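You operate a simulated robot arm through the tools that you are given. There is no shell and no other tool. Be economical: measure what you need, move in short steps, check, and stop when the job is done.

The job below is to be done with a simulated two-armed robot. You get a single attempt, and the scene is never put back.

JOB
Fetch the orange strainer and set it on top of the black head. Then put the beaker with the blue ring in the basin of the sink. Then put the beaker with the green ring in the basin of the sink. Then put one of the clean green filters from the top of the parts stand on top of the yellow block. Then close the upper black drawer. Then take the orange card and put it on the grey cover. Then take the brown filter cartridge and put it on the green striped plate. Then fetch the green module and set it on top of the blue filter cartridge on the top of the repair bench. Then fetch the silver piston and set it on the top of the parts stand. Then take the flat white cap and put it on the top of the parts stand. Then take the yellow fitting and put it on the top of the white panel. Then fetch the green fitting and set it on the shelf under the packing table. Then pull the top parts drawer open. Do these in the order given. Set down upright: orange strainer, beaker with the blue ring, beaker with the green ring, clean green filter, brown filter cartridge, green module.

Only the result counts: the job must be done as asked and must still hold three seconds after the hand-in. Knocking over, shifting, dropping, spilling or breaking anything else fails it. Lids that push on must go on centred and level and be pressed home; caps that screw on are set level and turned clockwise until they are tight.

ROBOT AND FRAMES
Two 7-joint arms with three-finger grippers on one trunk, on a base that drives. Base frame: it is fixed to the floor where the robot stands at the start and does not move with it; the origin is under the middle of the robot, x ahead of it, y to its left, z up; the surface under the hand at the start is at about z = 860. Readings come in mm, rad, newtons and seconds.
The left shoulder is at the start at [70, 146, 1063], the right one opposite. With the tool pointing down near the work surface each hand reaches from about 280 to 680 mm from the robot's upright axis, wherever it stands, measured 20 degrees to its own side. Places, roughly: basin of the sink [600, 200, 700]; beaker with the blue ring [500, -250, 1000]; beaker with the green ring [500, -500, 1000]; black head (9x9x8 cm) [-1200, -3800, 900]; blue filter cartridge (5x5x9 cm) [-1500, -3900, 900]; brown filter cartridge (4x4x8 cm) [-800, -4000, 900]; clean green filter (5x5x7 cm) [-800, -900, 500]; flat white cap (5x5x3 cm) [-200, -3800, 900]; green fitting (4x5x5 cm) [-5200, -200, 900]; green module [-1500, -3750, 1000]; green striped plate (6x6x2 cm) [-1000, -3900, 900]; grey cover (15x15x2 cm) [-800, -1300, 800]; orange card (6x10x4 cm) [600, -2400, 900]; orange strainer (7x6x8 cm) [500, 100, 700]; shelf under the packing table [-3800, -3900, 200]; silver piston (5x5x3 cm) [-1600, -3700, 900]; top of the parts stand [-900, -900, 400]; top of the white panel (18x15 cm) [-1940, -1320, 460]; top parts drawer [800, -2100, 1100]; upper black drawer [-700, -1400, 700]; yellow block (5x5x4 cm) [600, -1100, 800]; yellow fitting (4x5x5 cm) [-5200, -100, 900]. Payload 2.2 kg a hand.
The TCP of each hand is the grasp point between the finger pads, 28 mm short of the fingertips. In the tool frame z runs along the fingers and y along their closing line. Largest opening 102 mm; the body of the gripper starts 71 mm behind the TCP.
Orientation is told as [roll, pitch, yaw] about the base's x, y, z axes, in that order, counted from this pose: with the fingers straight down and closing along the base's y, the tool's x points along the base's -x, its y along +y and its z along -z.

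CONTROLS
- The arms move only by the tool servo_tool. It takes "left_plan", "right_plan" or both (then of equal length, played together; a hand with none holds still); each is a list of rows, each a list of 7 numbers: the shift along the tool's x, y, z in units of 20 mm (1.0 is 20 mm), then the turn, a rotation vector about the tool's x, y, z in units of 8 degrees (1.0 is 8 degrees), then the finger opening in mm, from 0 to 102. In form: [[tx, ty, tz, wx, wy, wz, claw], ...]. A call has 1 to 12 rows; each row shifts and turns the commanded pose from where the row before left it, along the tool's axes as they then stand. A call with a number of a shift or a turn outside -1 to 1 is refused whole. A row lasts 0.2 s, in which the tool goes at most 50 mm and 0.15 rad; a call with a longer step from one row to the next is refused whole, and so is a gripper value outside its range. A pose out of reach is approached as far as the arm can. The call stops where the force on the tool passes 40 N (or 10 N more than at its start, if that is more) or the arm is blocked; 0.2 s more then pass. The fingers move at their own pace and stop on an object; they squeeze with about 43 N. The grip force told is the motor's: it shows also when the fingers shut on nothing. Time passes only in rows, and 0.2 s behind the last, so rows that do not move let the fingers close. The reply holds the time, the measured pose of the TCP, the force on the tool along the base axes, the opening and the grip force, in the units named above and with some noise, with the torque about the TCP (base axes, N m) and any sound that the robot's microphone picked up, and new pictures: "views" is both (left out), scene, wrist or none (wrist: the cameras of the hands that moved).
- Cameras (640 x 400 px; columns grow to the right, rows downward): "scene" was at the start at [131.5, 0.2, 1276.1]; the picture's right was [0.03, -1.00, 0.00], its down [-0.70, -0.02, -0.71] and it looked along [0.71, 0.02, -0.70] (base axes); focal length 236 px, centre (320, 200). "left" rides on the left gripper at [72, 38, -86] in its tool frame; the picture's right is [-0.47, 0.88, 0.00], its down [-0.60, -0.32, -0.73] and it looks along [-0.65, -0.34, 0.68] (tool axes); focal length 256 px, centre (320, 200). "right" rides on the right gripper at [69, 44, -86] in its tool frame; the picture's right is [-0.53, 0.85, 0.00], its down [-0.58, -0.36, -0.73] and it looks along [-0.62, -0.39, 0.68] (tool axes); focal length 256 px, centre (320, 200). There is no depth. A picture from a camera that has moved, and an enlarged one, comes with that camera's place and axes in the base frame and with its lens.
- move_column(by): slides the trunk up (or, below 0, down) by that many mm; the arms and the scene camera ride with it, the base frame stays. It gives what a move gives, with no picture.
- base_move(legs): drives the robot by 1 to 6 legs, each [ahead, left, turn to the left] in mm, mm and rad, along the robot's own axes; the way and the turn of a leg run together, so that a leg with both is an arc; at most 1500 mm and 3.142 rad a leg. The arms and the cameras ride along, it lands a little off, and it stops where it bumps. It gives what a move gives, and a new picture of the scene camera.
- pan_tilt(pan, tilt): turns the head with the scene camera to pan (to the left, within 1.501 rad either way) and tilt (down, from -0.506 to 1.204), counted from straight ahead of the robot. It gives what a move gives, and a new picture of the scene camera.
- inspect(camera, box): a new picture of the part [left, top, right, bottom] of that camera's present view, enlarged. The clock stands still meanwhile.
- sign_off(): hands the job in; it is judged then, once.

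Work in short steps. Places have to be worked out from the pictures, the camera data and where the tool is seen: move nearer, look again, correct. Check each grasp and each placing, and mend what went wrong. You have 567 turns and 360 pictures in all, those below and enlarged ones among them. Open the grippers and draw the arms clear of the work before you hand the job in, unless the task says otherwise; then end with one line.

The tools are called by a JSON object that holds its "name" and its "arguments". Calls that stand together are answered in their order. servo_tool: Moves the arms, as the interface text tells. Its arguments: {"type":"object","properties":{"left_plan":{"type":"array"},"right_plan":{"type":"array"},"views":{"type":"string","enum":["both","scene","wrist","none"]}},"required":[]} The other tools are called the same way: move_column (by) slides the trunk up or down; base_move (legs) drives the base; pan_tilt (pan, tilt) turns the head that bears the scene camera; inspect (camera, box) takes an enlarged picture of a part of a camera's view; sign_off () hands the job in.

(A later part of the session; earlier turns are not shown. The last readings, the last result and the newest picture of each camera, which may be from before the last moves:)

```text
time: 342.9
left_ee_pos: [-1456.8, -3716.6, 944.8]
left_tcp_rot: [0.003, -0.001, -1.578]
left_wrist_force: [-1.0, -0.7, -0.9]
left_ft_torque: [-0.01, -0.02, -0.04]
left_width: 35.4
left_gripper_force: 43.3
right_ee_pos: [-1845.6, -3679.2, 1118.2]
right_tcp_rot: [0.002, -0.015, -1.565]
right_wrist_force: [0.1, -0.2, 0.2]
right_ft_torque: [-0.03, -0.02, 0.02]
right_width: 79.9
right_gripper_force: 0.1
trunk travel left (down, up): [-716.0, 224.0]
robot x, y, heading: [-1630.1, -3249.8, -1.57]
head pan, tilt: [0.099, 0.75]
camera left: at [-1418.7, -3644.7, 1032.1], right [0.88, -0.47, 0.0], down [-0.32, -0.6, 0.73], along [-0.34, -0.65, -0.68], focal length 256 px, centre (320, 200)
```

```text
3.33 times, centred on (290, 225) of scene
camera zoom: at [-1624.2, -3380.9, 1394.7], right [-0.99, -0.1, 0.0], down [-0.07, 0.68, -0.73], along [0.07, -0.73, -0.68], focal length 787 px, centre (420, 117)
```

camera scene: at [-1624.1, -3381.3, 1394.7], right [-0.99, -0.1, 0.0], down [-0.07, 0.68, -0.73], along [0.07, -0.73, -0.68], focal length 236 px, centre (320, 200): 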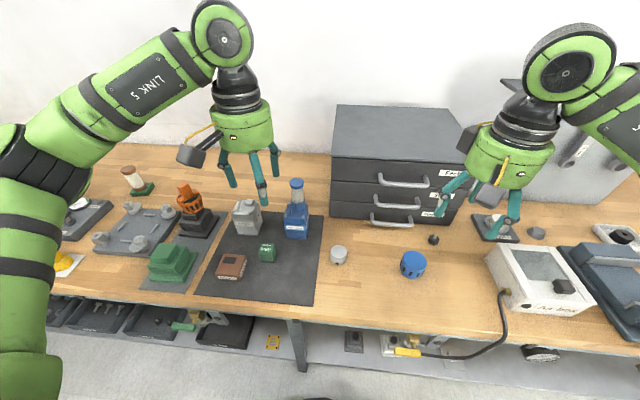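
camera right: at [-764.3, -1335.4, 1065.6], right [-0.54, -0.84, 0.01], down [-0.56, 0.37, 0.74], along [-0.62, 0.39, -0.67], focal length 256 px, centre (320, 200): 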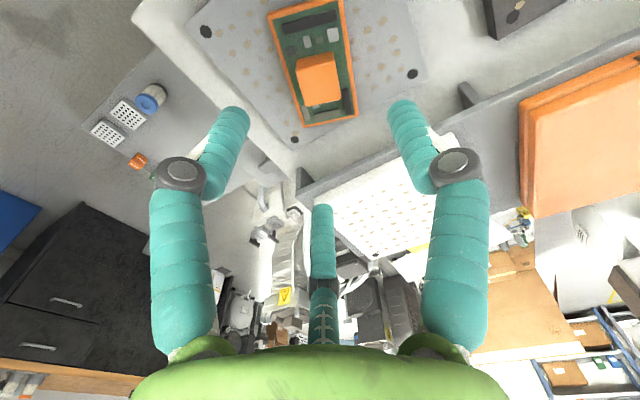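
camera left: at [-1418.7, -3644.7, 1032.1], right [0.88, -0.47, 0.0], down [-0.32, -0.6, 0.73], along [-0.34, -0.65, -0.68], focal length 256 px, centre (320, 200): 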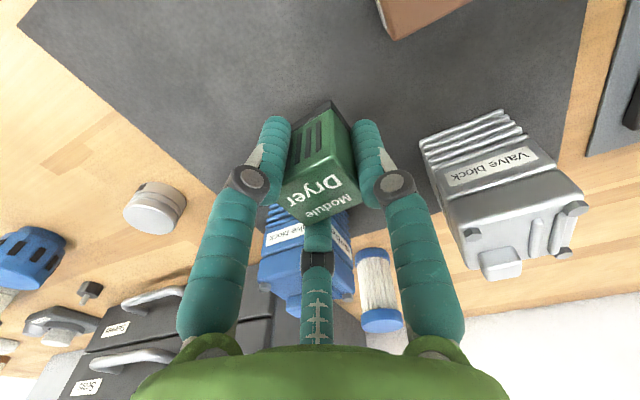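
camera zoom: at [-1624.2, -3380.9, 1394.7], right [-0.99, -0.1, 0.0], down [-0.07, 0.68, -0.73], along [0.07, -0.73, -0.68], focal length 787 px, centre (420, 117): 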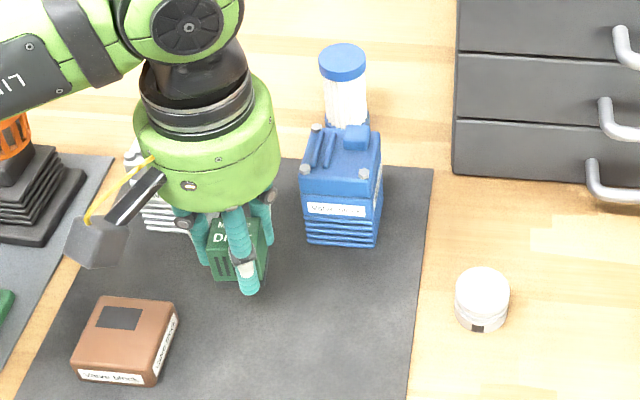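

Held (35 mm). Raise, move the base 55 mm forward, then carry over the blue cartridge.

{"name": "servo_tool", "arguments": {"left_plan": [[0, 0, -1, 0, 0, 0, 25], [0, 0, -1, 0, 0, 0, 25], [0, 0, -1, 0, 0, 0, 25], [0, 0, -1, 0, 0, 0, 25], [0, 0, -1, 0, 0, 0, 25]], "views": "none"}}

{"name": "base_move", "arguments": {"legs": [[55, 0, 0]]}}

{"name": "servo_tool", "arguments": {"left_plan": [[-1, -0.3, 0, 0, 0, 0, 25], [-1, -0.3, 0, 0, 0, 0, 25], [-1, -0.3, 0, 0, 0, 0, 25], [-1, -0.3, 0, 0, 0, 0, 25], [-1, -0.3, 0, 0, 0, 0, 25], [-1, -0.3, 0, 0, 0, 0, 25], [-1, -0.15, 0, 0, 0, 0, 25], [-0.7, 0, 0, 0, 0, 0, 25]], "views": "wrist"}}

{"name": "inspect", "arguments": {"camera": "scene", "box": [210, 145, 370, 265]}}

```text
time: 344.1
left_ee_pos: [-1457.2, -3719.6, 1045.5]
left_tcp_rot: [0.002, 0.0, -1.578]
left_wrist_force: [-0.4, -0.2, -0.9]
left_ft_torque: [-0.03, 0.03, -0.02]
left_width: 35.3
left_gripper_force: 43.2
right_ee_pos: [-1846.0, -3679.5, 1117.6]
right_tcp_rot: [0.001, -0.014, -1.565]
right_wrist_force: [0.0, 1.2, 0.3]
right_ft_torque: [-0.01, 0.0, 0.0]
right_width: 80.0
right_gripper_force: 0.1
trunk travel left (down, up): [-716.0, 224.0]
robot x, y, heading: [-1631.8, -3246.0, -1.569]
head pan, tilt: [0.099, 0.75]
```

```text
time: 345.0
left_ee_pos: [-1457.0, -3768.5, 1046.5]
left_tcp_rot: [0.002, -0.003, -1.58]
left_wrist_force: [1.0, -0.1, -0.2]
left_ft_torque: [-0.05, 0.02, 0.01]
left_width: 35.3
left_gripper_force: 42.9
right_ee_pos: [-1845.8, -3727.9, 1119.7]
right_tcp_rot: [0.003, -0.019, -1.568]
right_wrist_force: [-0.2, -0.7, 0.8]
right_ft_torque: [-0.04, -0.03, -0.02]
right_width: 80.1
right_gripper_force: 0.1
trunk travel left (down, up): [-716.0, 224.0]
robot x, y, heading: [-1632.6, -3295.8, -1.573]
head pan, tilt: [0.099, 0.75]
camera scene: at [-1624.1, -3428.9, 1395.2], right [-0.99, -0.1, 0.0], down [-0.07, 0.68, -0.73], along [0.07, -0.73, -0.68], focal length 236 px, centre (320, 200)
```

scene: 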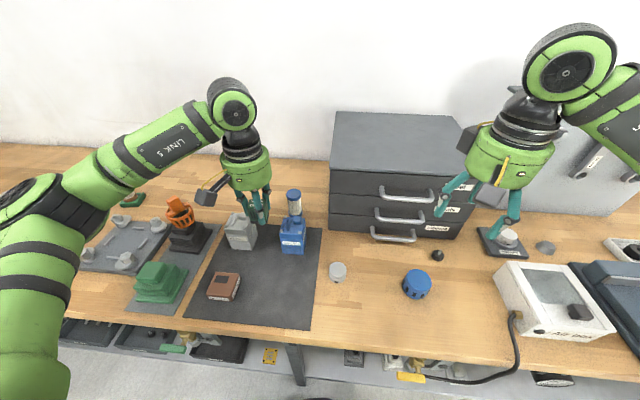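

```text
time: 346.8
left_ee_pos: [-1497.0, -3926.3, 1044.4]
left_tcp_rot: [0.002, 0.0, -1.578]
left_wrist_force: [0.1, -0.5, -0.3]
left_ft_torque: [0.0, 0.02, 0.0]
left_width: 34.8
left_gripper_force: 42.8
right_ee_pos: [-1846.8, -3732.5, 1117.3]
right_tcp_rot: [0.003, -0.016, -1.566]
right_wrist_force: [0.1, 0.8, 0.0]
right_ft_torque: [-0.03, 0.01, 0.0]
right_width: 79.8
right_gripper_force: 0.2
trunk travel left (down, up): [-716.0, 224.0]
robot x, y, heading: [-1635.1, -3297.5, -1.57]
head pan, tilt: [0.099, 0.75]
camera left: at [-1458.4, -3854.1, 1132.3], right [0.88, -0.47, 0.0], down [-0.32, -0.6, 0.73], along [-0.34, -0.64, -0.68], focal length 256 px, centre (320, 200)
```

left: 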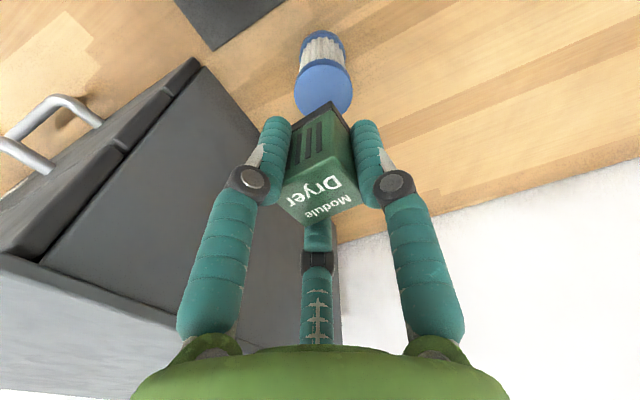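

```text
3.33 times, centred on (290, 205) of scene
camera zoom: at [-1624.7, -3433.7, 1394.6], right [-0.99, -0.1, 0.0], down [-0.07, 0.68, -0.73], along [0.07, -0.73, -0.68], focal length 787 px, centre (420, 183)
```

zoom: 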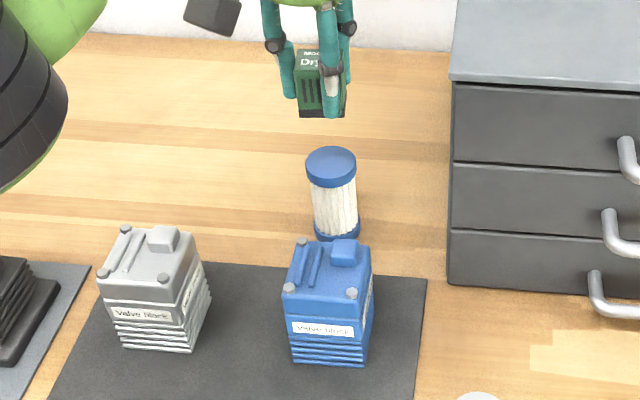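

Cap and module are aligned within ~4 mm. Lower to just above the cap and check.

{"name": "servo_tool", "arguments": {"left_plan": [[0.05, 0.08, 0.7, 0, 0, 0, 25], [0, 0, 0.8, 0, 0, 0, 25], [0, 0, 0.7, 0, 0, 0, 25], [0, 0, 0, 0, 0, 0, 25]], "views": "wrist"}}

{"name": "inspect", "arguments": {"camera": "scene", "box": [240, 145, 360, 235]}}

```text
time: 347.8
left_ee_pos: [-1497.0, -3922.7, 1001.2]
left_tcp_rot: [0.001, 0.001, -1.579]
left_wrist_force: [0.5, -0.4, -0.9]
left_ft_torque: [0.0, -0.02, 0.01]
left_width: 35.1
left_gripper_force: 43.2
right_ee_pos: [-1846.6, -3731.5, 1118.6]
right_tcp_rot: [0.003, -0.016, -1.566]
right_wrist_force: [0.1, 0.3, 0.2]
right_ft_torque: [-0.02, 0.03, -0.01]
right_width: 79.7
right_gripper_force: 0.1
trunk travel left (down, up): [-716.0, 224.0]
robot x, y, heading: [-1631.1, -3299.7, -1.569]
head pan, tilt: [0.099, 0.75]
camera left: at [-1458.1, -3851.2, 1087.5], right [0.88, -0.47, 0.0], down [-0.32, -0.6, 0.73], along [-0.34, -0.64, -0.68], focal length 256 px, centre (320, 200)
```

left: 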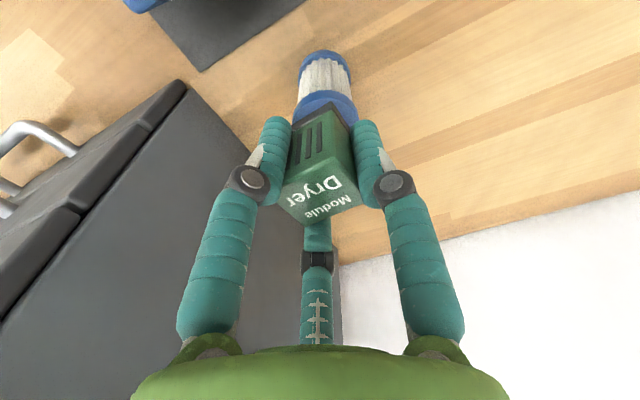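

```text
4.44 times, centred on (300, 190) of scene
camera zoom: at [-1624.1, -3433.3, 1394.7], right [-0.99, -0.1, 0.0], down [-0.07, 0.68, -0.73], along [0.07, -0.73, -0.68], focal length 1050 px, centre (409, 244)
```

zoom: 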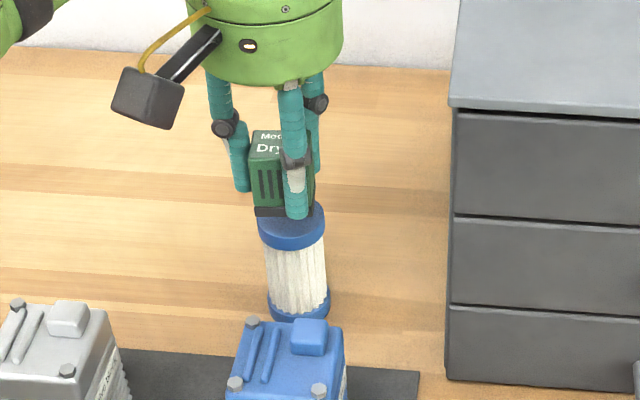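

Looks aligned. Creep down to contact.

{"name": "servo_tool", "arguments": {"left_plan": [[0, -0.1, 0.25, 0, 0, 0, 25], [0, 0, 0.2, 0, 0, 0, 25], [0, 0, 0.1, 0, 0, 0, 25]], "views": "none"}}

{"name": "servo_tool", "arguments": {"left_plan": [[0, 0, 0.1, 0, 0, 0, 25], [0, 0, 0.1, 0, 0, 0, 25]], "views": "none"}}

{"name": "inspect", "arguments": {"camera": "scene", "box": [240, 145, 360, 235]}}

```text
time: 348.6
left_ee_pos: [-1498.9, -3924.1, 989.2]
left_tcp_rot: [0.001, -0.001, -1.579]
left_wrist_force: [0.8, 0.3, -0.7]
left_ft_torque: [0.01, 0.02, -0.02]
left_width: 35.2
left_gripper_force: 42.6
right_ee_pos: [-1846.6, -3732.2, 1118.6]
right_tcp_rot: [0.004, -0.017, -1.567]
right_wrist_force: [-0.2, 0.4, 0.1]
right_ft_torque: [0.0, 0.02, 0.03]
right_width: 80.1
right_gripper_force: 0.1
trunk travel left (down, up): [-716.0, 224.0]
robot x, y, heading: [-1629.5, -3299.9, -1.569]
head pan, tilt: [0.099, 0.75]
```

```text
time: 349.2
left_ee_pos: [-1497.6, -3924.1, 985.3]
left_tcp_rot: [0.001, 0.0, -1.581]
left_wrist_force: [0.4, -0.9, -0.5]
left_ft_torque: [0.01, 0.0, -0.02]
left_width: 35.0
left_gripper_force: 43.0
right_ee_pos: [-1846.0, -3731.5, 1117.7]
right_tcp_rot: [0.004, -0.018, -1.569]
right_wrist_force: [0.0, -1.0, 0.5]
right_ft_torque: [0.03, 0.0, 0.04]
right_width: 80.1
right_gripper_force: 0.1
trunk travel left (down, up): [-716.0, 224.0]
robot x, y, heading: [-1628.5, -3298.3, -1.572]
head pan, tilt: [0.099, 0.75]
```

```text
4.44 times, centred on (300, 190) of scene
camera zoom: at [-1624.0, -3433.4, 1394.7], right [-0.99, -0.1, 0.0], down [-0.07, 0.68, -0.73], along [0.07, -0.73, -0.68], focal length 1050 px, centre (409, 244)
```

zoom: 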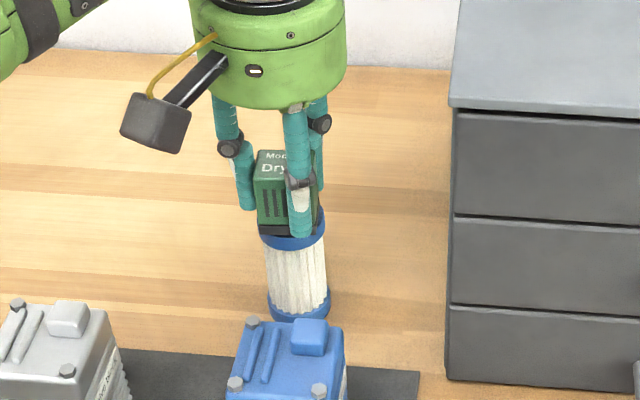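

{"name": "servo_tool", "arguments": {"left_plan": [[0, 0, 0.1, 0, 0, 0, 25], [0, 0, 0.1, 0, 0, 0, 25]], "views": "none"}}

```text
time: 349.8
left_ee_pos: [-1497.0, -3924.1, 981.6]
left_tcp_rot: [0.0, 0.001, -1.58]
left_wrist_force: [0.3, 1.6, -0.4]
left_ft_torque: [-0.01, 0.02, -0.02]
left_width: 34.9
left_gripper_force: 43.1
right_ee_pos: [-1845.5, -3733.0, 1116.9]
right_tcp_rot: [0.002, -0.016, -1.569]
right_wrist_force: [0.9, -0.5, 0.0]
right_ft_torque: [0.01, 0.01, 0.0]
right_width: 79.7
right_gripper_force: 0.0
trunk travel left (down, up): [-716.0, 224.0]
robot x, y, heading: [-1629.3, -3296.4, -1.567]
head pan, tilt: [0.099, 0.75]
```

{"name": "servo_tool", "arguments": {"left_plan": [[0, 0, 0.1, 0, 0, 0, 25], [0, 0, 0.1, 0, 0, 0, 25]], "views": "none"}}

{"name": "inspect", "arguments": {"camera": "scene", "box": [240, 145, 360, 235]}}

```text
time: 350.4
left_ee_pos: [-1499.3, -3922.7, 980.1]
left_tcp_rot: [-0.001, -0.007, -1.579]
left_wrist_force: [1.5, -1.9, 14.1]
left_ft_torque: [-0.1, -0.13, 0.04]
left_width: 34.8
left_gripper_force: 43.1
right_ee_pos: [-1846.4, -3729.0, 1119.7]
right_tcp_rot: [0.004, -0.017, -1.565]
right_wrist_force: [-0.1, 0.6, -0.4]
right_ft_torque: [0.0, 0.03, -0.02]
right_width: 80.3
right_gripper_force: 0.0
trunk travel left (down, up): [-716.0, 224.0]
robot x, y, heading: [-1633.8, -3296.3, -1.571]
head pan, tilt: [0.099, 0.75]
```

```text
4.44 times, centred on (300, 190) of scene
camera zoom: at [-1624.4, -3431.2, 1395.2], right [-0.99, -0.1, 0.0], down [-0.07, 0.68, -0.73], along [0.07, -0.73, -0.68], focal length 1050 px, centre (409, 244)
```

zoom: 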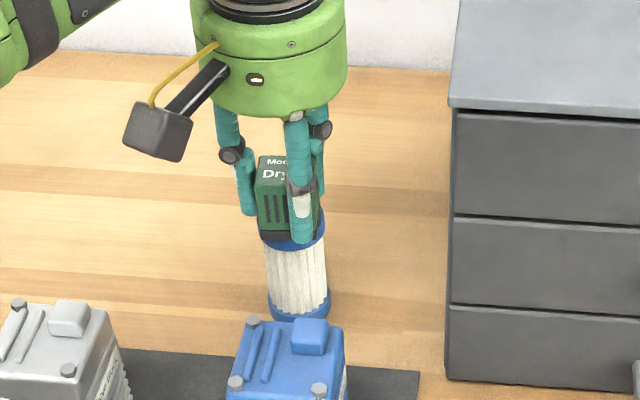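

Contact at 14 N; the module sits on the cap. Release and rise.

{"name": "servo_tool", "arguments": {"left_plan": [[0, 0, -0.05, 0, 0, 0, 30], [0, 0, 0, 0, 0, 0, 42], [0, 0, 0, 0, 0, 0, 55], [0, 0, 0, 0, 0, 0, 70], [0, 0, 0, 0, 0, 0, 70], [0, 0, -0.5, 0, 0, 0, 74], [0, 0, -1, 0, 0, 0, 74], [0, 0, -1, 0, 0, 0, 74], [0, 0, -1, 0, 0, 0, 74], [0, 0, -1, 0, 0, 0, 74]], "views": "none"}}

{"name": "inspect", "arguments": {"camera": "scene", "box": [240, 145, 400, 265]}}

```text
time: 352.6
left_ee_pos: [-1498.3, -3921.0, 1070.6]
left_tcp_rot: [0.003, -0.001, -1.581]
left_wrist_force: [1.4, 0.1, -0.3]
left_ft_torque: [-0.05, -0.02, -0.01]
left_width: 73.9
left_gripper_force: 0.0
right_ee_pos: [-1847.0, -3729.4, 1118.2]
right_tcp_rot: [0.004, -0.017, -1.566]
right_wrist_force: [0.5, -0.7, -0.2]
right_ft_torque: [-0.03, -0.01, -0.02]
right_width: 80.2
right_gripper_force: 0.1
trunk travel left (down, up): [-716.0, 224.0]
robot x, y, heading: [-1633.9, -3299.0, -1.57]
head pan, tilt: [0.099, 0.75]
```

```text
3.33 times, centred on (320, 205) of scene
camera zoom: at [-1624.5, -3432.6, 1394.7], right [-0.99, -0.1, 0.0], down [-0.07, 0.68, -0.73], along [0.07, -0.73, -0.68], focal length 787 px, centre (320, 183)
```

zoom: 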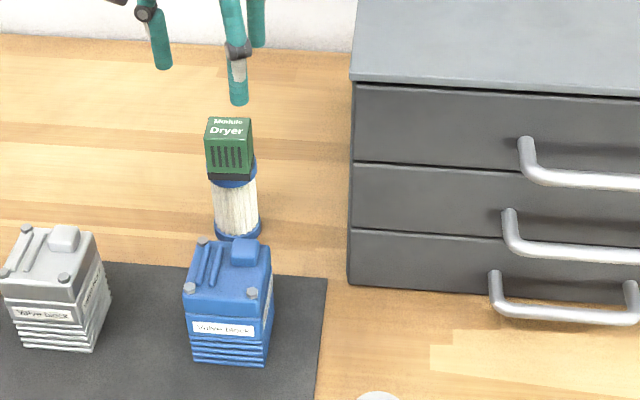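

The module stands on the blue cartridge. Next the silver piston at about [-1638, −3737]. Move the left hand back and over it.

{"name": "servo_tool", "arguments": {"left_plan": [[0.5, 0, -1, 0, 0, 0, 90], [1, 0, -1, 0, 0, 0, 90], [1, -0.5, 0, 0, 0, 0, 90], [1, -0.8, 0, 0, 0, 0, 90], [1, -0.8, 0, 0, 0, 0, 90], [1, -0.8, 0, 0, 0, 0, 90], [1, -0.8, 0, 0, 0, 0, 90], [1, -0.8, 0, 0, 0, 0, 90], [1, -0.8, 0, 0, 0, 0, 90], [0.7, -0.8, 0, 0, 0, 0, 90], [0, -0.8, 1, 0, 0, 0, 90], [0, 0, 1, 0, 0, 0, 90]], "views": "none"}}

{"name": "servo_tool", "arguments": {"left_plan": [[0, 0, 1, 0, 0, 0, 90], [0, 0, 1, 0, 0, 0, 90], [0, 0, 1, 0, 0, 0, 90]], "views": "both"}}

```text
time: 355.2
left_ee_pos: [-1632.5, -3737.7, 1068.2]
left_tcp_rot: [0.0, 0.001, -1.58]
left_wrist_force: [-0.8, 0.4, 0.6]
left_ft_torque: [-0.02, 0.01, -0.02]
left_width: 89.7
left_gripper_force: 0.1
right_ee_pos: [-1845.3, -3732.4, 1119.2]
right_tcp_rot: [0.005, -0.016, -1.566]
right_wrist_force: [0.0, 0.0, 0.2]
right_ft_torque: [0.02, 0.03, -0.02]
right_width: 79.8
right_gripper_force: 0.0
trunk travel left (down, up): [-716.0, 224.0]
robot x, y, heading: [-1632.5, -3298.9, -1.568]
head pan, tilt: [0.099, 0.75]
```

```text
time: 356.0
left_ee_pos: [-1633.2, -3737.7, 1010.0]
left_tcp_rot: [0.003, 0.0, -1.577]
left_wrist_force: [-0.4, 0.2, -1.5]
left_ft_torque: [0.03, 0.01, 0.01]
left_width: 89.9
left_gripper_force: 0.1
right_ee_pos: [-1845.8, -3731.2, 1118.3]
right_tcp_rot: [0.003, -0.016, -1.568]
right_wrist_force: [0.1, 0.1, -0.5]
right_ft_torque: [0.0, -0.01, -0.01]
right_width: 80.1
right_gripper_force: 0.1
trunk travel left (down, up): [-716.0, 224.0]
robot x, y, heading: [-1633.4, -3303.4, -1.567]
head pan, tilt: [0.099, 0.75]
camera scene: at [-1624.1, -3433.4, 1394.7], right [-0.99, -0.1, 0.0], down [-0.07, 0.68, -0.73], along [0.07, -0.73, -0.68], focal length 236 px, centre (320, 200)
camera left: at [-1594.6, -3665.0, 1096.8], right [0.88, -0.47, 0.0], down [-0.32, -0.6, 0.73], along [-0.34, -0.64, -0.68], focal length 256 px, centre (320, 200)
```

scene: 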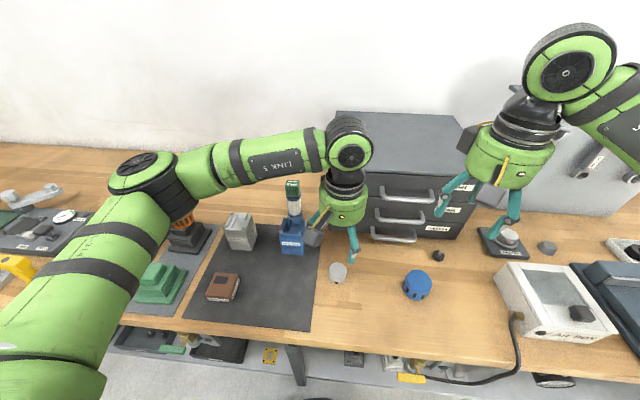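
left: 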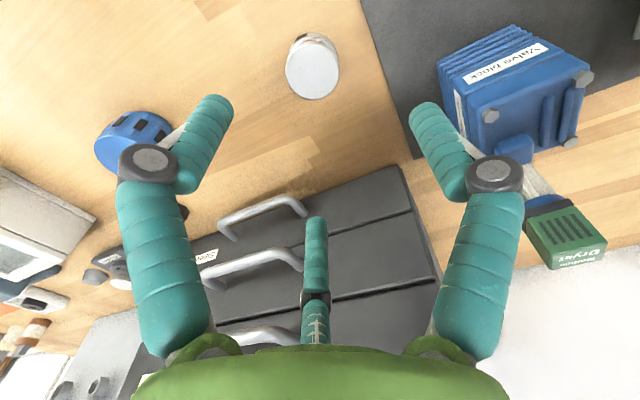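

Piston top at about [-1632, −3725, 893]. Shift +12 mm in y and lower.

{"name": "servo_tool", "arguments": {"left_plan": [[0.6, 0, 1, 0, 0, 0, 90], [0, 0, 1, 0, 0, 0, 90], [0, 0, 1, 0, 0, 0, 90], [0, 0, 1, 0, 0, 0, 90], [0, 0, 0.9, 0, 0, 0, 90]], "views": "wrist"}}

```text
time: 357.2
left_ee_pos: [-1632.8, -3726.1, 911.9]
left_tcp_rot: [0.002, 0.001, -1.579]
left_wrist_force: [0.4, -0.2, 0.7]
left_ft_torque: [-0.01, 0.02, -0.01]
left_width: 89.9
left_gripper_force: 0.0
right_ee_pos: [-1845.6, -3730.9, 1118.6]
right_tcp_rot: [0.002, -0.015, -1.568]
right_wrist_force: [0.0, 0.1, -1.0]
right_ft_torque: [0.03, 0.03, 0.0]
right_width: 80.2
right_gripper_force: 0.0
trunk travel left (down, up): [-716.0, 224.0]
robot x, y, heading: [-1632.4, -3294.7, -1.571]
head pan, tilt: [0.099, 0.75]
camera left: at [-1594.8, -3653.7, 998.7], right [0.88, -0.47, 0.0], down [-0.32, -0.6, 0.73], along [-0.34, -0.64, -0.68], focal length 256 px, centre (320, 200)
```

left: 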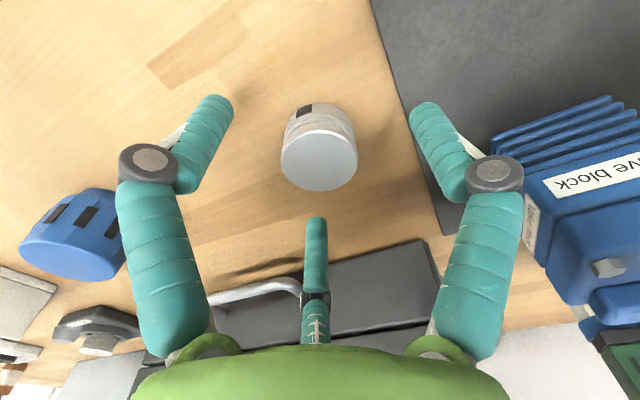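

Exactly on axis. Lower 17 mm, close, lift.

{"name": "servo_tool", "arguments": {"left_plan": [[0, 0, 0.5, 0, 0, 0, 90], [0, 0, 0.35, 0, 0, 0, 90], [0, 0, 0, 0, 0, 0, 30], [0, 0, 0, 0, 0, 0, 30], [0, 0, 0, 0, 0, 0, 30], [0, 0, -0.3, 0, 0, 0, 30], [0, 0, -1, 0, 0, 0, 30], [0, 0, -1, 0, 0, 0, 30], [0, 0, -1, 0, 0, 0, 30], [0, 0, -1, 0, 0, 0, 30]], "views": "wrist"}}

```text
time: 359.4
left_ee_pos: [-1633.4, -3724.8, 979.9]
left_tcp_rot: [0.002, -0.001, -1.58]
left_wrist_force: [0.9, -0.3, -1.4]
left_ft_torque: [0.03, 0.0, -0.01]
left_width: 40.0
left_gripper_force: 42.9
right_ee_pos: [-1845.0, -3730.1, 1118.2]
right_tcp_rot: [0.003, -0.017, -1.567]
right_wrist_force: [0.3, 0.4, -1.2]
right_ft_torque: [-0.04, -0.02, 0.01]
right_width: 80.1
right_gripper_force: 0.0
trunk travel left (down, up): [-716.0, 224.0]
robot x, y, heading: [-1632.2, -3298.7, -1.568]
head pan, tilt: [0.099, 0.75]
camera left: at [-1595.8, -3653.5, 1067.0], right [0.88, -0.47, 0.0], down [-0.32, -0.6, 0.73], along [-0.34, -0.65, -0.68], focal length 256 px, centre (320, 200)
```

left: 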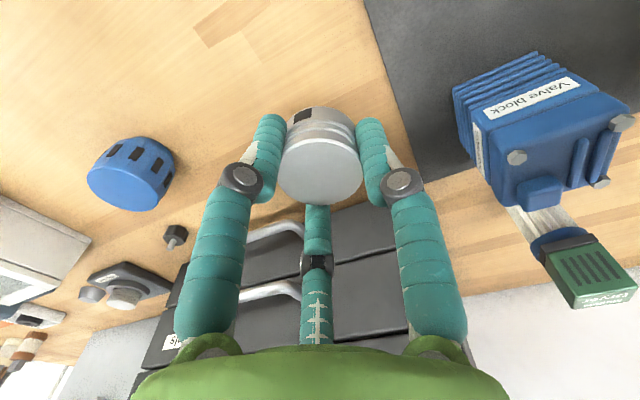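

Piston held (40 mm). Raise, retract, and drive back to the parts stand.

{"name": "servo_tool", "arguments": {"left_plan": [[0, 0, -1, 0, 0, 0, 30], [0, 0, -1, 0, 0, 0, 30], [0, 0.5, -1, 0, 0, 0, 30], [0, 1, -1, 0, 0, 0, 30], [0, 1, -1, 0, 0, 0, 30], [0, 1, -1, 0, 0, 0, 30], [0, 1, -1, 0, 0, 0, 30], [0, 1, 0, 0, 0, 0, 30], [0, 1, 0, 0, 0, 0, 30], [0, 1, 0, 0, 0, 0, 30], [0, 1, 0, 0, 0, 0, 30], [0, 1, 0, 0, 0, 0, 30]], "views": "none"}}

{"name": "base_move", "arguments": {"legs": [[-520, 0, 0], [0, 1320, 0], [-1100, 0, 0], [-1000, 0, 0], [0, 0, -1.571]]}}

{"name": "pan_tilt", "arguments": {"pan": 0, "tilt": 1.0}}

```text
time: 362.0
left_ee_pos: [-1443.5, -3727.7, 1119.6]
left_tcp_rot: [-0.001, 0.0, -1.58]
left_wrist_force: [-1.0, -0.1, -0.3]
left_ft_torque: [0.05, 0.01, -0.02]
left_width: 40.1
left_gripper_force: 42.9
right_ee_pos: [-1844.7, -3732.1, 1118.2]
right_tcp_rot: [0.001, -0.015, -1.568]
right_wrist_force: [1.3, 0.1, -0.6]
right_ft_torque: [0.01, 0.0, -0.04]
right_width: 80.0
right_gripper_force: 0.0
trunk travel left (down, up): [-716.0, 224.0]
robot x, y, heading: [-1632.5, -3294.7, -1.572]
head pan, tilt: [0.099, 0.75]
```

```text
time: 385.2
left_ee_pos: [-723.6, -850.5, 1120.7]
left_tcp_rot: [0.001, 0.0, 3.117]
left_wrist_force: [0.1, -0.1, -0.6]
left_ft_torque: [0.04, 0.01, 0.03]
left_width: 40.1
left_gripper_force: 42.2
right_ee_pos: [-721.8, -448.2, 1117.0]
right_tcp_rot: [0.005, -0.015, 3.131]
right_wrist_force: [-0.1, -1.3, 0.9]
right_ft_torque: [0.01, 0.0, 0.03]
right_width: 80.2
right_gripper_force: 0.0
trunk travel left (down, up): [-716.0, 224.0]
robot x, y, heading: [-293.7, -667.8, 3.125]
head pan, tilt: [0.099, 0.75]
camera scene: at [-424.6, -677.3, 1394.7], right [-0.09, 1.0, 0.0], down [0.68, 0.06, -0.73], along [-0.73, -0.06, -0.68], focal length 236 px, centre (320, 200)
```

scene: 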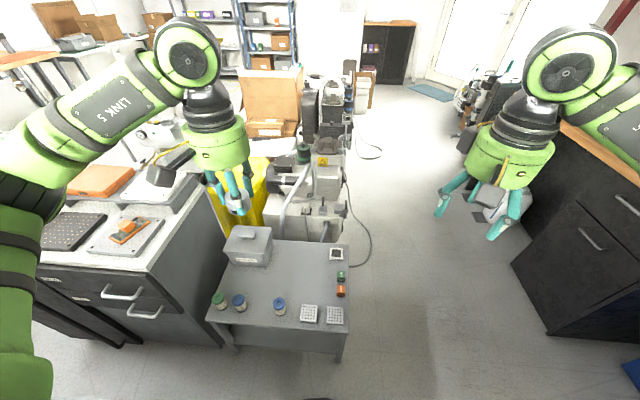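

```text
time: 386.0
left_ee_pos: [-724.4, -850.5, 1119.8]
left_tcp_rot: [0.002, -0.001, 3.12]
left_wrist_force: [-0.4, -0.8, -0.7]
left_ft_torque: [0.01, -0.01, 0.01]
left_width: 40.2
left_gripper_force: 42.7
right_ee_pos: [-721.8, -448.9, 1119.4]
right_tcp_rot: [0.003, -0.017, 3.132]
right_wrist_force: [-0.5, 0.0, 0.3]
right_ft_torque: [-0.04, 0.03, 0.02]
right_width: 80.1
right_gripper_force: 0.1
trunk travel left (down, up): [-716.0, 224.0]
robot x, y, heading: [-291.1, -669.7, 3.126]
head pan, tilt: [0.0, 1.0]
camera scene: at [-411.7, -669.0, 1375.6], right [0.01, 1.0, 0.0], down [0.84, -0.01, -0.54], along [-0.54, 0.01, -0.84], focal length 236 px, centre (320, 200)
```

scene: 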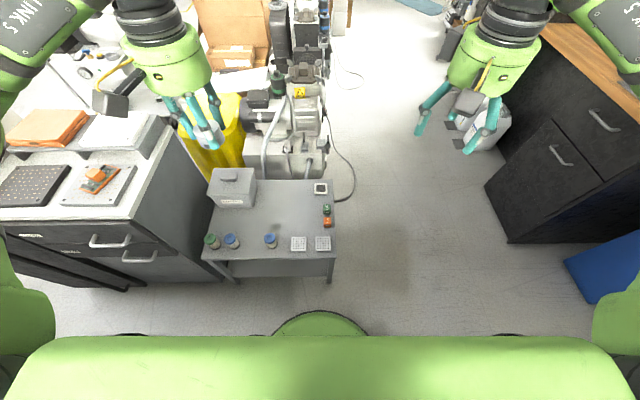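

Free area on the stand is around [-900, −850]. Lower the trunk and bring the piston over it.

{"name": "move_column", "arguments": {"by": -400}}

{"name": "move_column", "arguments": {"by": -70}}

{"name": "servo_tool", "arguments": {"left_plan": [[-1, 0, 0, 0, 0, 0, 30], [-1, 0, 0, 0, 0, 0, 30], [-1, 0, 0, 0, 0, 0, 30], [-1, 0, 0, 0, 0, 0, 30], [-1, 0, 0, 0, 0, 0, 30], [-1, 0, 0, 0, 0, 0, 30], [-1, 0, 0, 0, 0, 0, 30], [-1, 0, 0, 0, 0, 0, 30], [-0.8, 0, 0.5, 0, 0, 0, 30], [0, 0, 1, 0, 0, 0, 30]], "views": "both"}}

```text
time: 389.9
left_ee_pos: [-723.0, -849.7, 718.9]
left_tcp_rot: [0.002, -0.001, 3.12]
left_wrist_force: [0.7, 0.3, -0.8]
left_ft_torque: [0.0, -0.01, -0.03]
left_width: 40.4
left_gripper_force: 43.2
right_ee_pos: [-722.1, -449.4, 718.2]
right_tcp_rot: [0.003, -0.016, 3.131]
right_wrist_force: [0.4, -0.5, 0.9]
right_ft_torque: [-0.01, 0.01, -0.02]
right_width: 79.9
right_gripper_force: 0.1
trunk travel left (down, up): [-316.0, 624.0]
robot x, y, heading: [-289.8, -666.3, 3.128]
head pan, tilt: [0.0, 1.0]
```

```text
time: 390.9
left_ee_pos: [-723.6, -849.6, 649.9]
left_tcp_rot: [0.001, -0.001, 3.12]
left_wrist_force: [0.1, -0.1, -0.7]
left_ft_torque: [-0.01, -0.04, 0.02]
left_width: 40.3
left_gripper_force: 43.4
right_ee_pos: [-721.4, -448.3, 648.5]
right_tcp_rot: [0.002, -0.018, 3.131]
right_wrist_force: [-1.0, 0.3, 0.6]
right_ft_torque: [0.01, 0.0, 0.02]
right_width: 79.9
right_gripper_force: 0.1
trunk travel left (down, up): [-246.0, 694.0]
robot x, y, heading: [-288.9, -669.8, 3.124]
head pan, tilt: [0.0, 1.0]
```

```text
time: 393.1
left_ee_pos: [-900.1, -845.9, 619.5]
left_tcp_rot: [0.001, 0.001, 3.118]
left_wrist_force: [-0.5, -0.8, -1.5]
left_ft_torque: [0.01, 0.02, -0.01]
left_width: 40.1
left_gripper_force: 43.1
right_ee_pos: [-721.5, -449.4, 648.4]
right_tcp_rot: [0.004, -0.014, 3.132]
right_wrist_force: [-0.1, 0.3, 0.4]
right_ft_torque: [0.03, -0.03, 0.01]
right_width: 80.0
right_gripper_force: 0.2
trunk travel left (down, up): [-246.0, 694.0]
robot x, y, heading: [-290.0, -667.9, 3.128]
head pan, tilt: [0.0, 1.0]
camera scene: at [-411.8, -669.3, 905.6], right [0.01, 1.0, 0.0], down [0.84, -0.01, -0.54], along [-0.54, 0.01, -0.84], focal length 236 px, centre (320, 200)
camera left: at [-829.0, -884.6, 706.7], right [-0.48, -0.87, 0.0], down [-0.6, 0.33, 0.73], along [-0.64, 0.35, -0.68], focal length 256 px, centre (320, 200)
```

scene: 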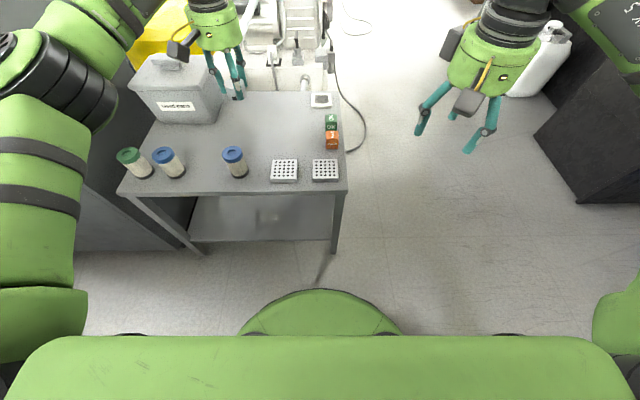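
left: 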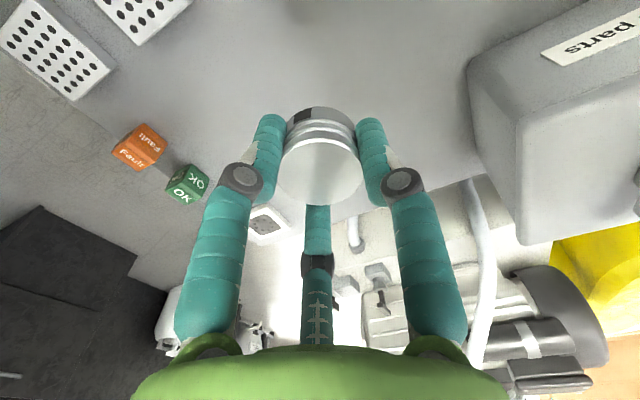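

The landing point is clear table. Lower to z≈492, then creep.

{"name": "servo_tool", "arguments": {"left_plan": [[0, 0, 1, 0, 0, 0, 30], [0, 0, 1, 0, 0, 0, 30], [0, 0, 1, 0, 0, 0, 30], [0, 0, 1, 0, 0, 0, 30], [0, 0, 1, 0, 0, 0, 30], [0, 0, 1, 0, 0, 0, 30], [0, 0, 0.3, 0, 0, 0, 30]], "views": "none"}}

{"name": "servo_tool", "arguments": {"left_plan": [[0, 0, 0.15, 0, 0, 0, 30], [0, 0, 0.15, 0, 0, 0, 30], [0, 0, 0.1, 0, 0, 0, 30]], "views": "wrist"}}

```text
time: 394.7
left_ee_pos: [-901.6, -846.4, 495.8]
left_tcp_rot: [0.002, 0.0, 3.12]
left_wrist_force: [0.0, 0.1, -1.2]
left_ft_torque: [-0.02, 0.02, -0.01]
left_width: 40.2
left_gripper_force: 43.1
right_ee_pos: [-722.0, -448.8, 648.1]
right_tcp_rot: [0.005, -0.016, 3.133]
right_wrist_force: [-1.2, 0.9, 0.0]
right_ft_torque: [0.02, 0.02, -0.01]
right_width: 79.7
right_gripper_force: 0.1
trunk travel left (down, up): [-246.0, 694.0]
robot x, y, heading: [-292.2, -668.7, 3.128]
head pan, tilt: [0.0, 1.0]
```

```text
time: 395.5
left_ee_pos: [-901.0, -845.1, 485.7]
left_tcp_rot: [0.002, 0.0, 3.117]
left_wrist_force: [-0.1, -0.6, -0.8]
left_ft_torque: [-0.04, -0.01, 0.0]
left_width: 40.0
left_gripper_force: 42.9
right_ee_pos: [-722.6, -448.7, 648.2]
right_tcp_rot: [0.003, -0.016, 3.131]
right_wrist_force: [-0.1, 0.4, -0.7]
right_ft_torque: [-0.01, 0.01, 0.0]
right_width: 79.8
right_gripper_force: 0.1
trunk travel left (down, up): [-246.0, 694.0]
robot x, y, heading: [-291.7, -666.7, 3.126]
head pan, tilt: [0.0, 1.0]
camera left: at [-828.6, -885.1, 573.3], right [-0.48, -0.87, 0.0], down [-0.6, 0.33, 0.73], along [-0.64, 0.35, -0.68], focal length 256 px, centre (320, 200)
```

left: 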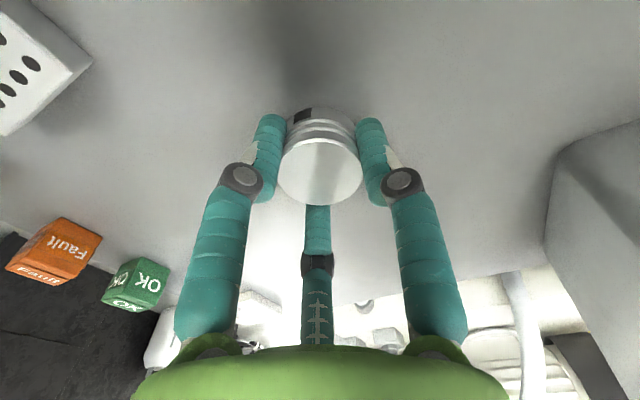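

{"name": "servo_tool", "arguments": {"left_plan": [[0, 0, 0.1, 0, 0, 0, 30], [0, 0, 0.1, 0, 0, 0, 30]], "views": "none"}}

{"name": "servo_tool", "arguments": {"left_plan": [[0, 0, 0.1, 0, 0, 0, 30], [0, 0, 0.05, 0, 0, 0, 30]], "views": "none"}}

```text
time: 396.1
left_ee_pos: [-900.7, -845.4, 485.0]
left_tcp_rot: [0.001, -0.006, 3.118]
left_wrist_force: [0.9, -0.5, 9.8]
left_ft_torque: [0.01, -0.22, -0.01]
left_width: 40.3
left_gripper_force: 42.9
right_ee_pos: [-720.9, -448.5, 648.5]
right_tcp_rot: [0.004, -0.017, 3.131]
right_wrist_force: [0.4, -0.7, -0.6]
right_ft_torque: [-0.02, -0.02, -0.01]
right_width: 79.9
right_gripper_force: 0.0
trunk travel left (down, up): [-246.0, 694.0]
robot x, y, heading: [-293.7, -671.7, 3.123]
head pan, tilt: [0.0, 1.0]
```

```text
time: 396.7
left_ee_pos: [-900.2, -846.8, 484.1]
left_tcp_rot: [0.0, -0.011, 3.118]
left_wrist_force: [-2.3, -2.0, 27.7]
left_ft_torque: [-0.04, -0.38, -0.04]
left_width: 40.3
left_gripper_force: 43.4
right_ee_pos: [-721.1, -448.9, 649.8]
right_tcp_rot: [0.005, -0.02, 3.132]
right_wrist_force: [-0.5, -0.7, -0.5]
right_ft_torque: [0.01, -0.04, 0.02]
right_width: 79.9
right_gripper_force: 0.0
trunk travel left (down, up): [-246.0, 694.0]
robot x, y, heading: [-291.7, -665.8, 3.13]
head pan, tilt: [0.0, 1.0]
```

Down on the stand. Ease, release, rise.

{"name": "servo_tool", "arguments": {"left_plan": [[0, 0, -0.12, 0, 0, 0, 30], [0, 0, 0, 0, 0, 0, 50], [0, 0, 0, 0, 0, 0, 70], [0, 0, 0, 0, 0, 0, 80], [0, 0, -0.5, 0, 0, 0, 80], [0, 0, -1, 0, 0, 0, 80], [0, 0, -1, 0, 0, 0, 80], [0, 0, -1, 0, 0, 0, 80], [0, 0, -1, 0, 0, 0, 80], [0, 0, -1, 0, 0, 0, 80]], "views": "wrist"}}

{"name": "move_column", "arguments": {"by": 400}}

```text
time: 398.9
left_ee_pos: [-899.2, -846.1, 592.2]
left_tcp_rot: [0.003, 0.001, 3.117]
left_wrist_force: [-0.3, -0.2, 0.1]
left_ft_torque: [-0.01, -0.01, -0.01]
left_width: 80.3
left_gripper_force: 0.1
right_ee_pos: [-722.4, -448.2, 648.5]
right_tcp_rot: [0.003, -0.019, 3.131]
right_wrist_force: [0.3, -0.9, -0.2]
right_ft_torque: [-0.02, 0.03, -0.01]
right_width: 79.9
right_gripper_force: 0.1
trunk travel left (down, up): [-246.0, 694.0]
robot x, y, heading: [-289.6, -669.1, 3.13]
head pan, tilt: [0.0, 1.0]
camera left: at [-828.2, -885.6, 679.6], right [-0.48, -0.87, 0.0], down [-0.6, 0.33, 0.73], along [-0.64, 0.35, -0.68], focal length 256 px, centre (320, 200)
```

left: 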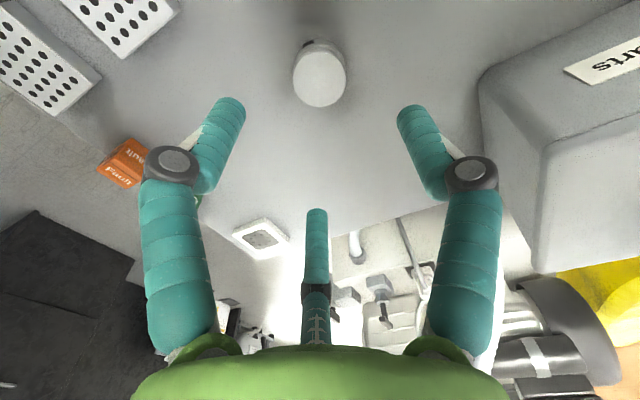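

```text
time: 402.8
left_ee_pos: [-899.1, -846.4, 991.6]
left_tcp_rot: [0.003, 0.0, 3.119]
left_wrist_force: [0.2, -0.3, 0.9]
left_ft_torque: [0.02, 0.0, -0.04]
left_width: 80.3
left_gripper_force: 0.0
right_ee_pos: [-722.2, -447.8, 1048.7]
right_tcp_rot: [0.003, -0.015, 3.131]
right_wrist_force: [-0.3, -0.8, 0.5]
right_ft_torque: [0.05, -0.02, 0.04]
right_width: 80.0
right_gripper_force: 0.0
trunk travel left (down, up): [-646.0, 294.0]
robot x, y, heading: [-291.6, -670.0, 3.128]
head pan, tilt: [0.0, 1.0]
```

The piston is on the stand. Next the flat white cap at the left end of the bench: retract, turn to −y and drive there.

{"name": "servo_tool", "arguments": {"left_plan": [[1, 0, -1, 0, 0, 0, 80], [1, 0, -1, 0, 0, 0, 80], [1, 0, -1, 0, 0, 0, 80], [1, 0, -1, 0, 0, 0, 80], [1, 0, -1, 0, 0, 0, 80], [1, 0, -1, 0, 0, 0, 80], [1, 0, 0, 0, 0, 0, 80], [1, 0, 0, 0, 0, 0, 80], [1, 0, 0, 0, 0, 0, 80]], "views": "none"}}

{"name": "move_column", "arguments": {"by": 60}}

{"name": "base_move", "arguments": {"legs": [[0, 0, 1.585], [1100, 0, 0], [1000, 0, 0]]}}

{"name": "pan_tilt", "arguments": {"pan": 0.15, "tilt": 0.65}}

```text
time: 404.8
left_ee_pos: [-718.3, -853.8, 1111.9]
left_tcp_rot: [0.002, -0.001, 3.121]
left_wrist_force: [-0.1, -0.1, 0.6]
left_ft_torque: [0.04, 0.01, 0.01]
left_width: 80.1
left_gripper_force: 0.1
right_ee_pos: [-720.7, -448.7, 1047.9]
right_tcp_rot: [0.003, -0.018, 3.132]
right_wrist_force: [1.3, 0.2, -0.1]
right_ft_torque: [0.02, 0.02, 0.0]
right_width: 80.1
right_gripper_force: 0.1
trunk travel left (down, up): [-646.0, 294.0]
robot x, y, heading: [-291.4, -666.5, 3.123]
head pan, tilt: [0.0, 1.0]
```

```text
time: 405.8
left_ee_pos: [-719.4, -852.9, 1172.1]
left_tcp_rot: [0.001, 0.0, 3.118]
left_wrist_force: [0.1, -0.1, -0.4]
left_ft_torque: [-0.01, -0.02, -0.02]
left_width: 80.1
left_gripper_force: 0.1
right_ee_pos: [-722.2, -448.3, 1107.6]
right_tcp_rot: [0.005, -0.014, 3.133]
right_wrist_force: [-0.6, 0.7, 0.2]
right_ft_torque: [0.03, -0.03, 0.0]
right_width: 80.2
right_gripper_force: 0.1
trunk travel left (down, up): [-706.0, 234.0]
robot x, y, heading: [-291.7, -667.4, 3.126]
head pan, tilt: [0.0, 1.0]
```

```text
time: 420.0
left_ee_pos: [-76.7, -3185.6, 1172.4]
left_tcp_rot: [0.001, -0.003, -1.563]
left_wrist_force: [0.8, -1.3, 0.6]
left_ft_torque: [0.0, -0.01, -0.01]
left_width: 79.7
left_gripper_force: 0.1
right_ee_pos: [-480.2, -3201.2, 1109.2]
right_tcp_rot: [0.004, -0.018, -1.553]
right_wrist_force: [-0.7, -0.4, -0.6]
right_ft_torque: [-0.01, 0.03, -0.03]
right_width: 80.2
right_gripper_force: 0.0
trunk travel left (down, up): [-706.0, 234.0]
robot x, y, heading: [-273.7, -2764.2, -1.559]
head pan, tilt: [0.0, 1.0]
camera scene: at [-271.5, -2886.9, 1365.6], right [-1.0, -0.02, 0.0], down [-0.01, 0.84, -0.54], along [0.01, -0.54, -0.84], focal length 236 px, centre (320, 200)
```

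scene: 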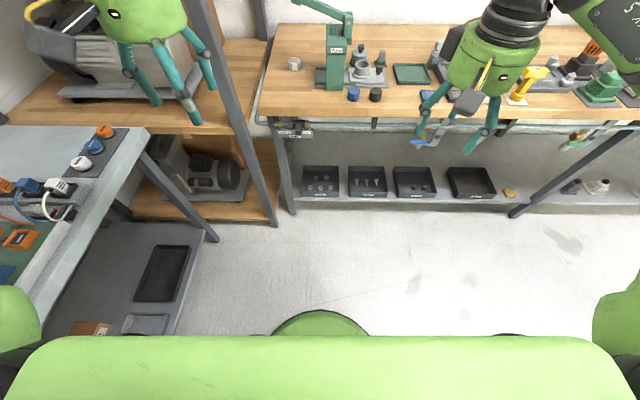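

```text
time: 420.8
left_ee_pos: [-76.3, -3187.1, 1171.3]
left_tcp_rot: [0.001, 0.0, -1.564]
left_wrist_force: [0.1, -1.0, 0.2]
left_ft_torque: [0.03, 0.01, -0.01]
left_width: 79.8
left_gripper_force: 0.0
right_ee_pos: [-480.5, -3200.9, 1108.7]
right_tcp_rot: [0.005, -0.016, -1.552]
right_wrist_force: [0.8, 0.1, -0.8]
right_ft_torque: [-0.01, 0.0, -0.02]
right_width: 80.0
right_gripper_force: 0.1
trunk travel left (down, up): [-706.0, 234.0]
robot x, y, heading: [-275.7, -2767.7, -1.56]
head pan, tilt: [0.15, 0.649]
camera scene: at [-258.4, -2903.5, 1393.2], right [-0.99, -0.16, 0.0], down [-0.1, 0.6, -0.8], along [0.13, -0.79, -0.61], focal length 236 px, centre (320, 200)
```

scene: 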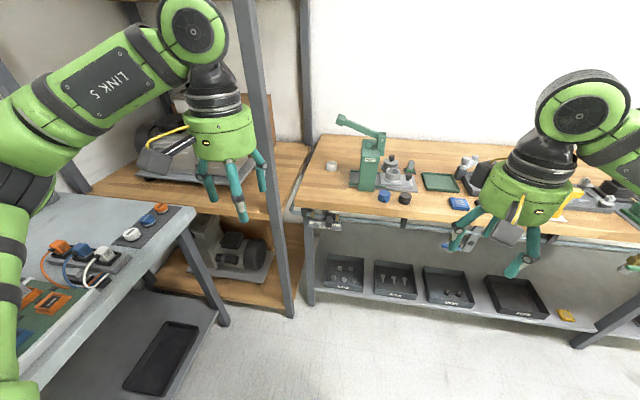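

{"name": "inspect", "arguments": {"camera": "scene", "box": [300, 100, 460, 220]}}

```text
3.33 times, centred on (380, 160) of scene
camera zoom: at [-258.4, -2903.5, 1393.2], right [-0.99, -0.16, 0.0], down [-0.1, 0.6, -0.8], along [0.13, -0.79, -0.61], focal length 787 px, centre (120, 333)
```

zoom: 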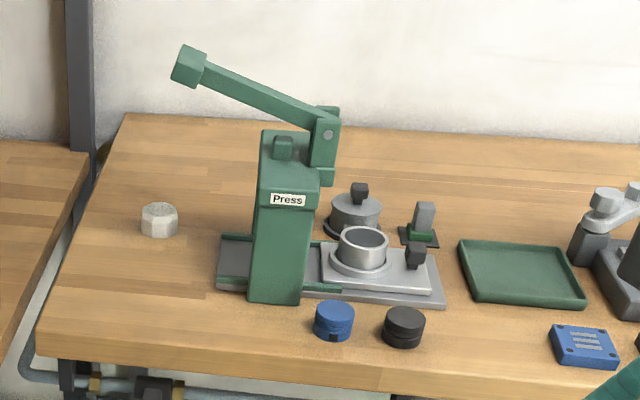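

The white cap (octagonal) is at about [-158, −3842], behind the press lever whose tip is near [-193, −3730, 1116], with a shelf post at [17, −3589]. I'll raise the trunk high so the forearm slopes down over the lever, and approach from x≈−400.

{"name": "move_column", "arguments": {"by": 225}}

{"name": "base_move", "arguments": {"legs": [[0, -130, -0.011], [440, 0, 0]]}}

{"name": "pan_tilt", "arguments": {"pan": 0.4, "tilt": 0.8}}

```text
time: 423.2
left_ee_pos: [-76.4, -3186.4, 1397.3]
left_tcp_rot: [0.002, -0.001, -1.564]
left_wrist_force: [0.2, -0.4, 0.6]
left_ft_torque: [0.03, 0.02, 0.01]
left_width: 80.0
left_gripper_force: 0.1
right_ee_pos: [-480.4, -3201.9, 1334.4]
right_tcp_rot: [0.003, -0.017, -1.552]
right_wrist_force: [-0.2, -0.6, -0.7]
right_ft_torque: [0.0, 0.0, -0.01]
right_width: 80.0
right_gripper_force: 0.1
trunk travel left (down, up): [-931.0, 9.0]
robot x, y, heading: [-275.4, -2763.2, -1.556]
head pan, tilt: [0.15, 0.649]
```

```text
time: 426.7
left_ee_pos: [-212.4, -3618.6, 1397.7]
left_tcp_rot: [0.004, -0.002, -1.579]
left_wrist_force: [0.1, 0.1, -0.4]
left_ft_torque: [0.02, 0.02, 0.0]
left_width: 80.2
left_gripper_force: 0.1
right_ee_pos: [-616.2, -3627.8, 1334.7]
right_tcp_rot: [0.005, -0.019, -1.563]
right_wrist_force: [0.6, -0.9, 0.0]
right_ft_torque: [0.0, 0.0, -0.02]
right_width: 80.1
right_gripper_force: 0.2
trunk travel left (down, up): [-931.0, 9.0]
robot x, y, heading: [-402.6, -3196.2, -1.573]
head pan, tilt: [0.15, 0.649]
camera scene: at [-391.1, -3332.7, 1618.7], right [-0.99, -0.15, 0.0], down [-0.09, 0.6, -0.8], along [0.12, -0.79, -0.6], focal length 236 px, centre (320, 200)
```

scene: 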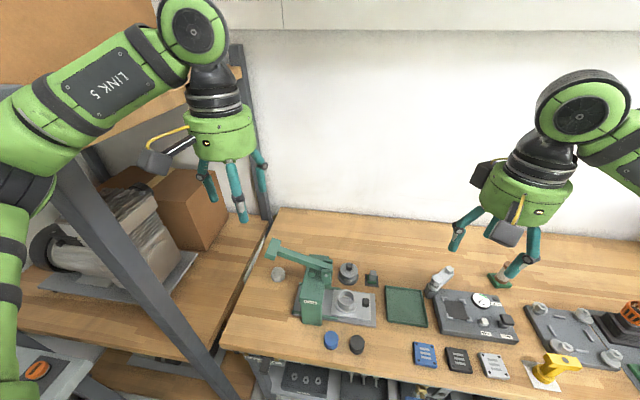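

```text
time: 427.5
left_ee_pos: [-213.0, -3618.8, 1398.5]
left_tcp_rot: [0.003, -0.003, -1.578]
left_wrist_force: [0.9, 0.0, 0.1]
left_ft_torque: [0.0, -0.03, -0.02]
left_width: 79.8
left_gripper_force: 0.0
right_ee_pos: [-616.4, -3629.5, 1334.7]
right_tcp_rot: [0.006, -0.018, -1.565]
right_wrist_force: [0.2, 0.0, -0.7]
right_ft_torque: [-0.01, 0.0, 0.03]
right_width: 80.4
right_gripper_force: 0.0
trunk travel left (down, up): [-931.0, 9.0]
robot x, y, heading: [-400.6, -3200.4, -1.568]
head pan, tilt: [0.4, 0.799]
camera scene: at [-372.8, -3321.3, 1606.1], right [-0.92, -0.39, 0.0], down [-0.28, 0.66, -0.7], along [0.27, -0.64, -0.71], focal length 236 px, centre (320, 200)
```

scene: 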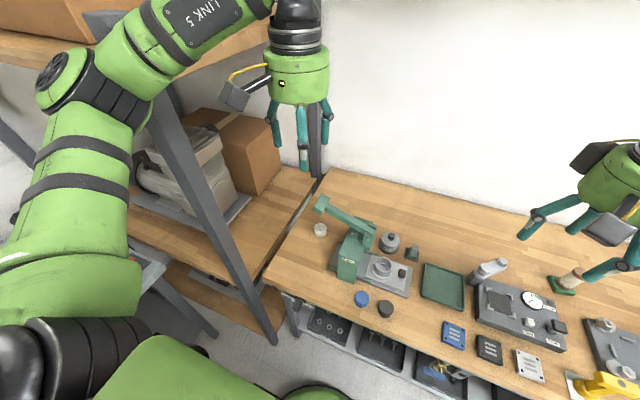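

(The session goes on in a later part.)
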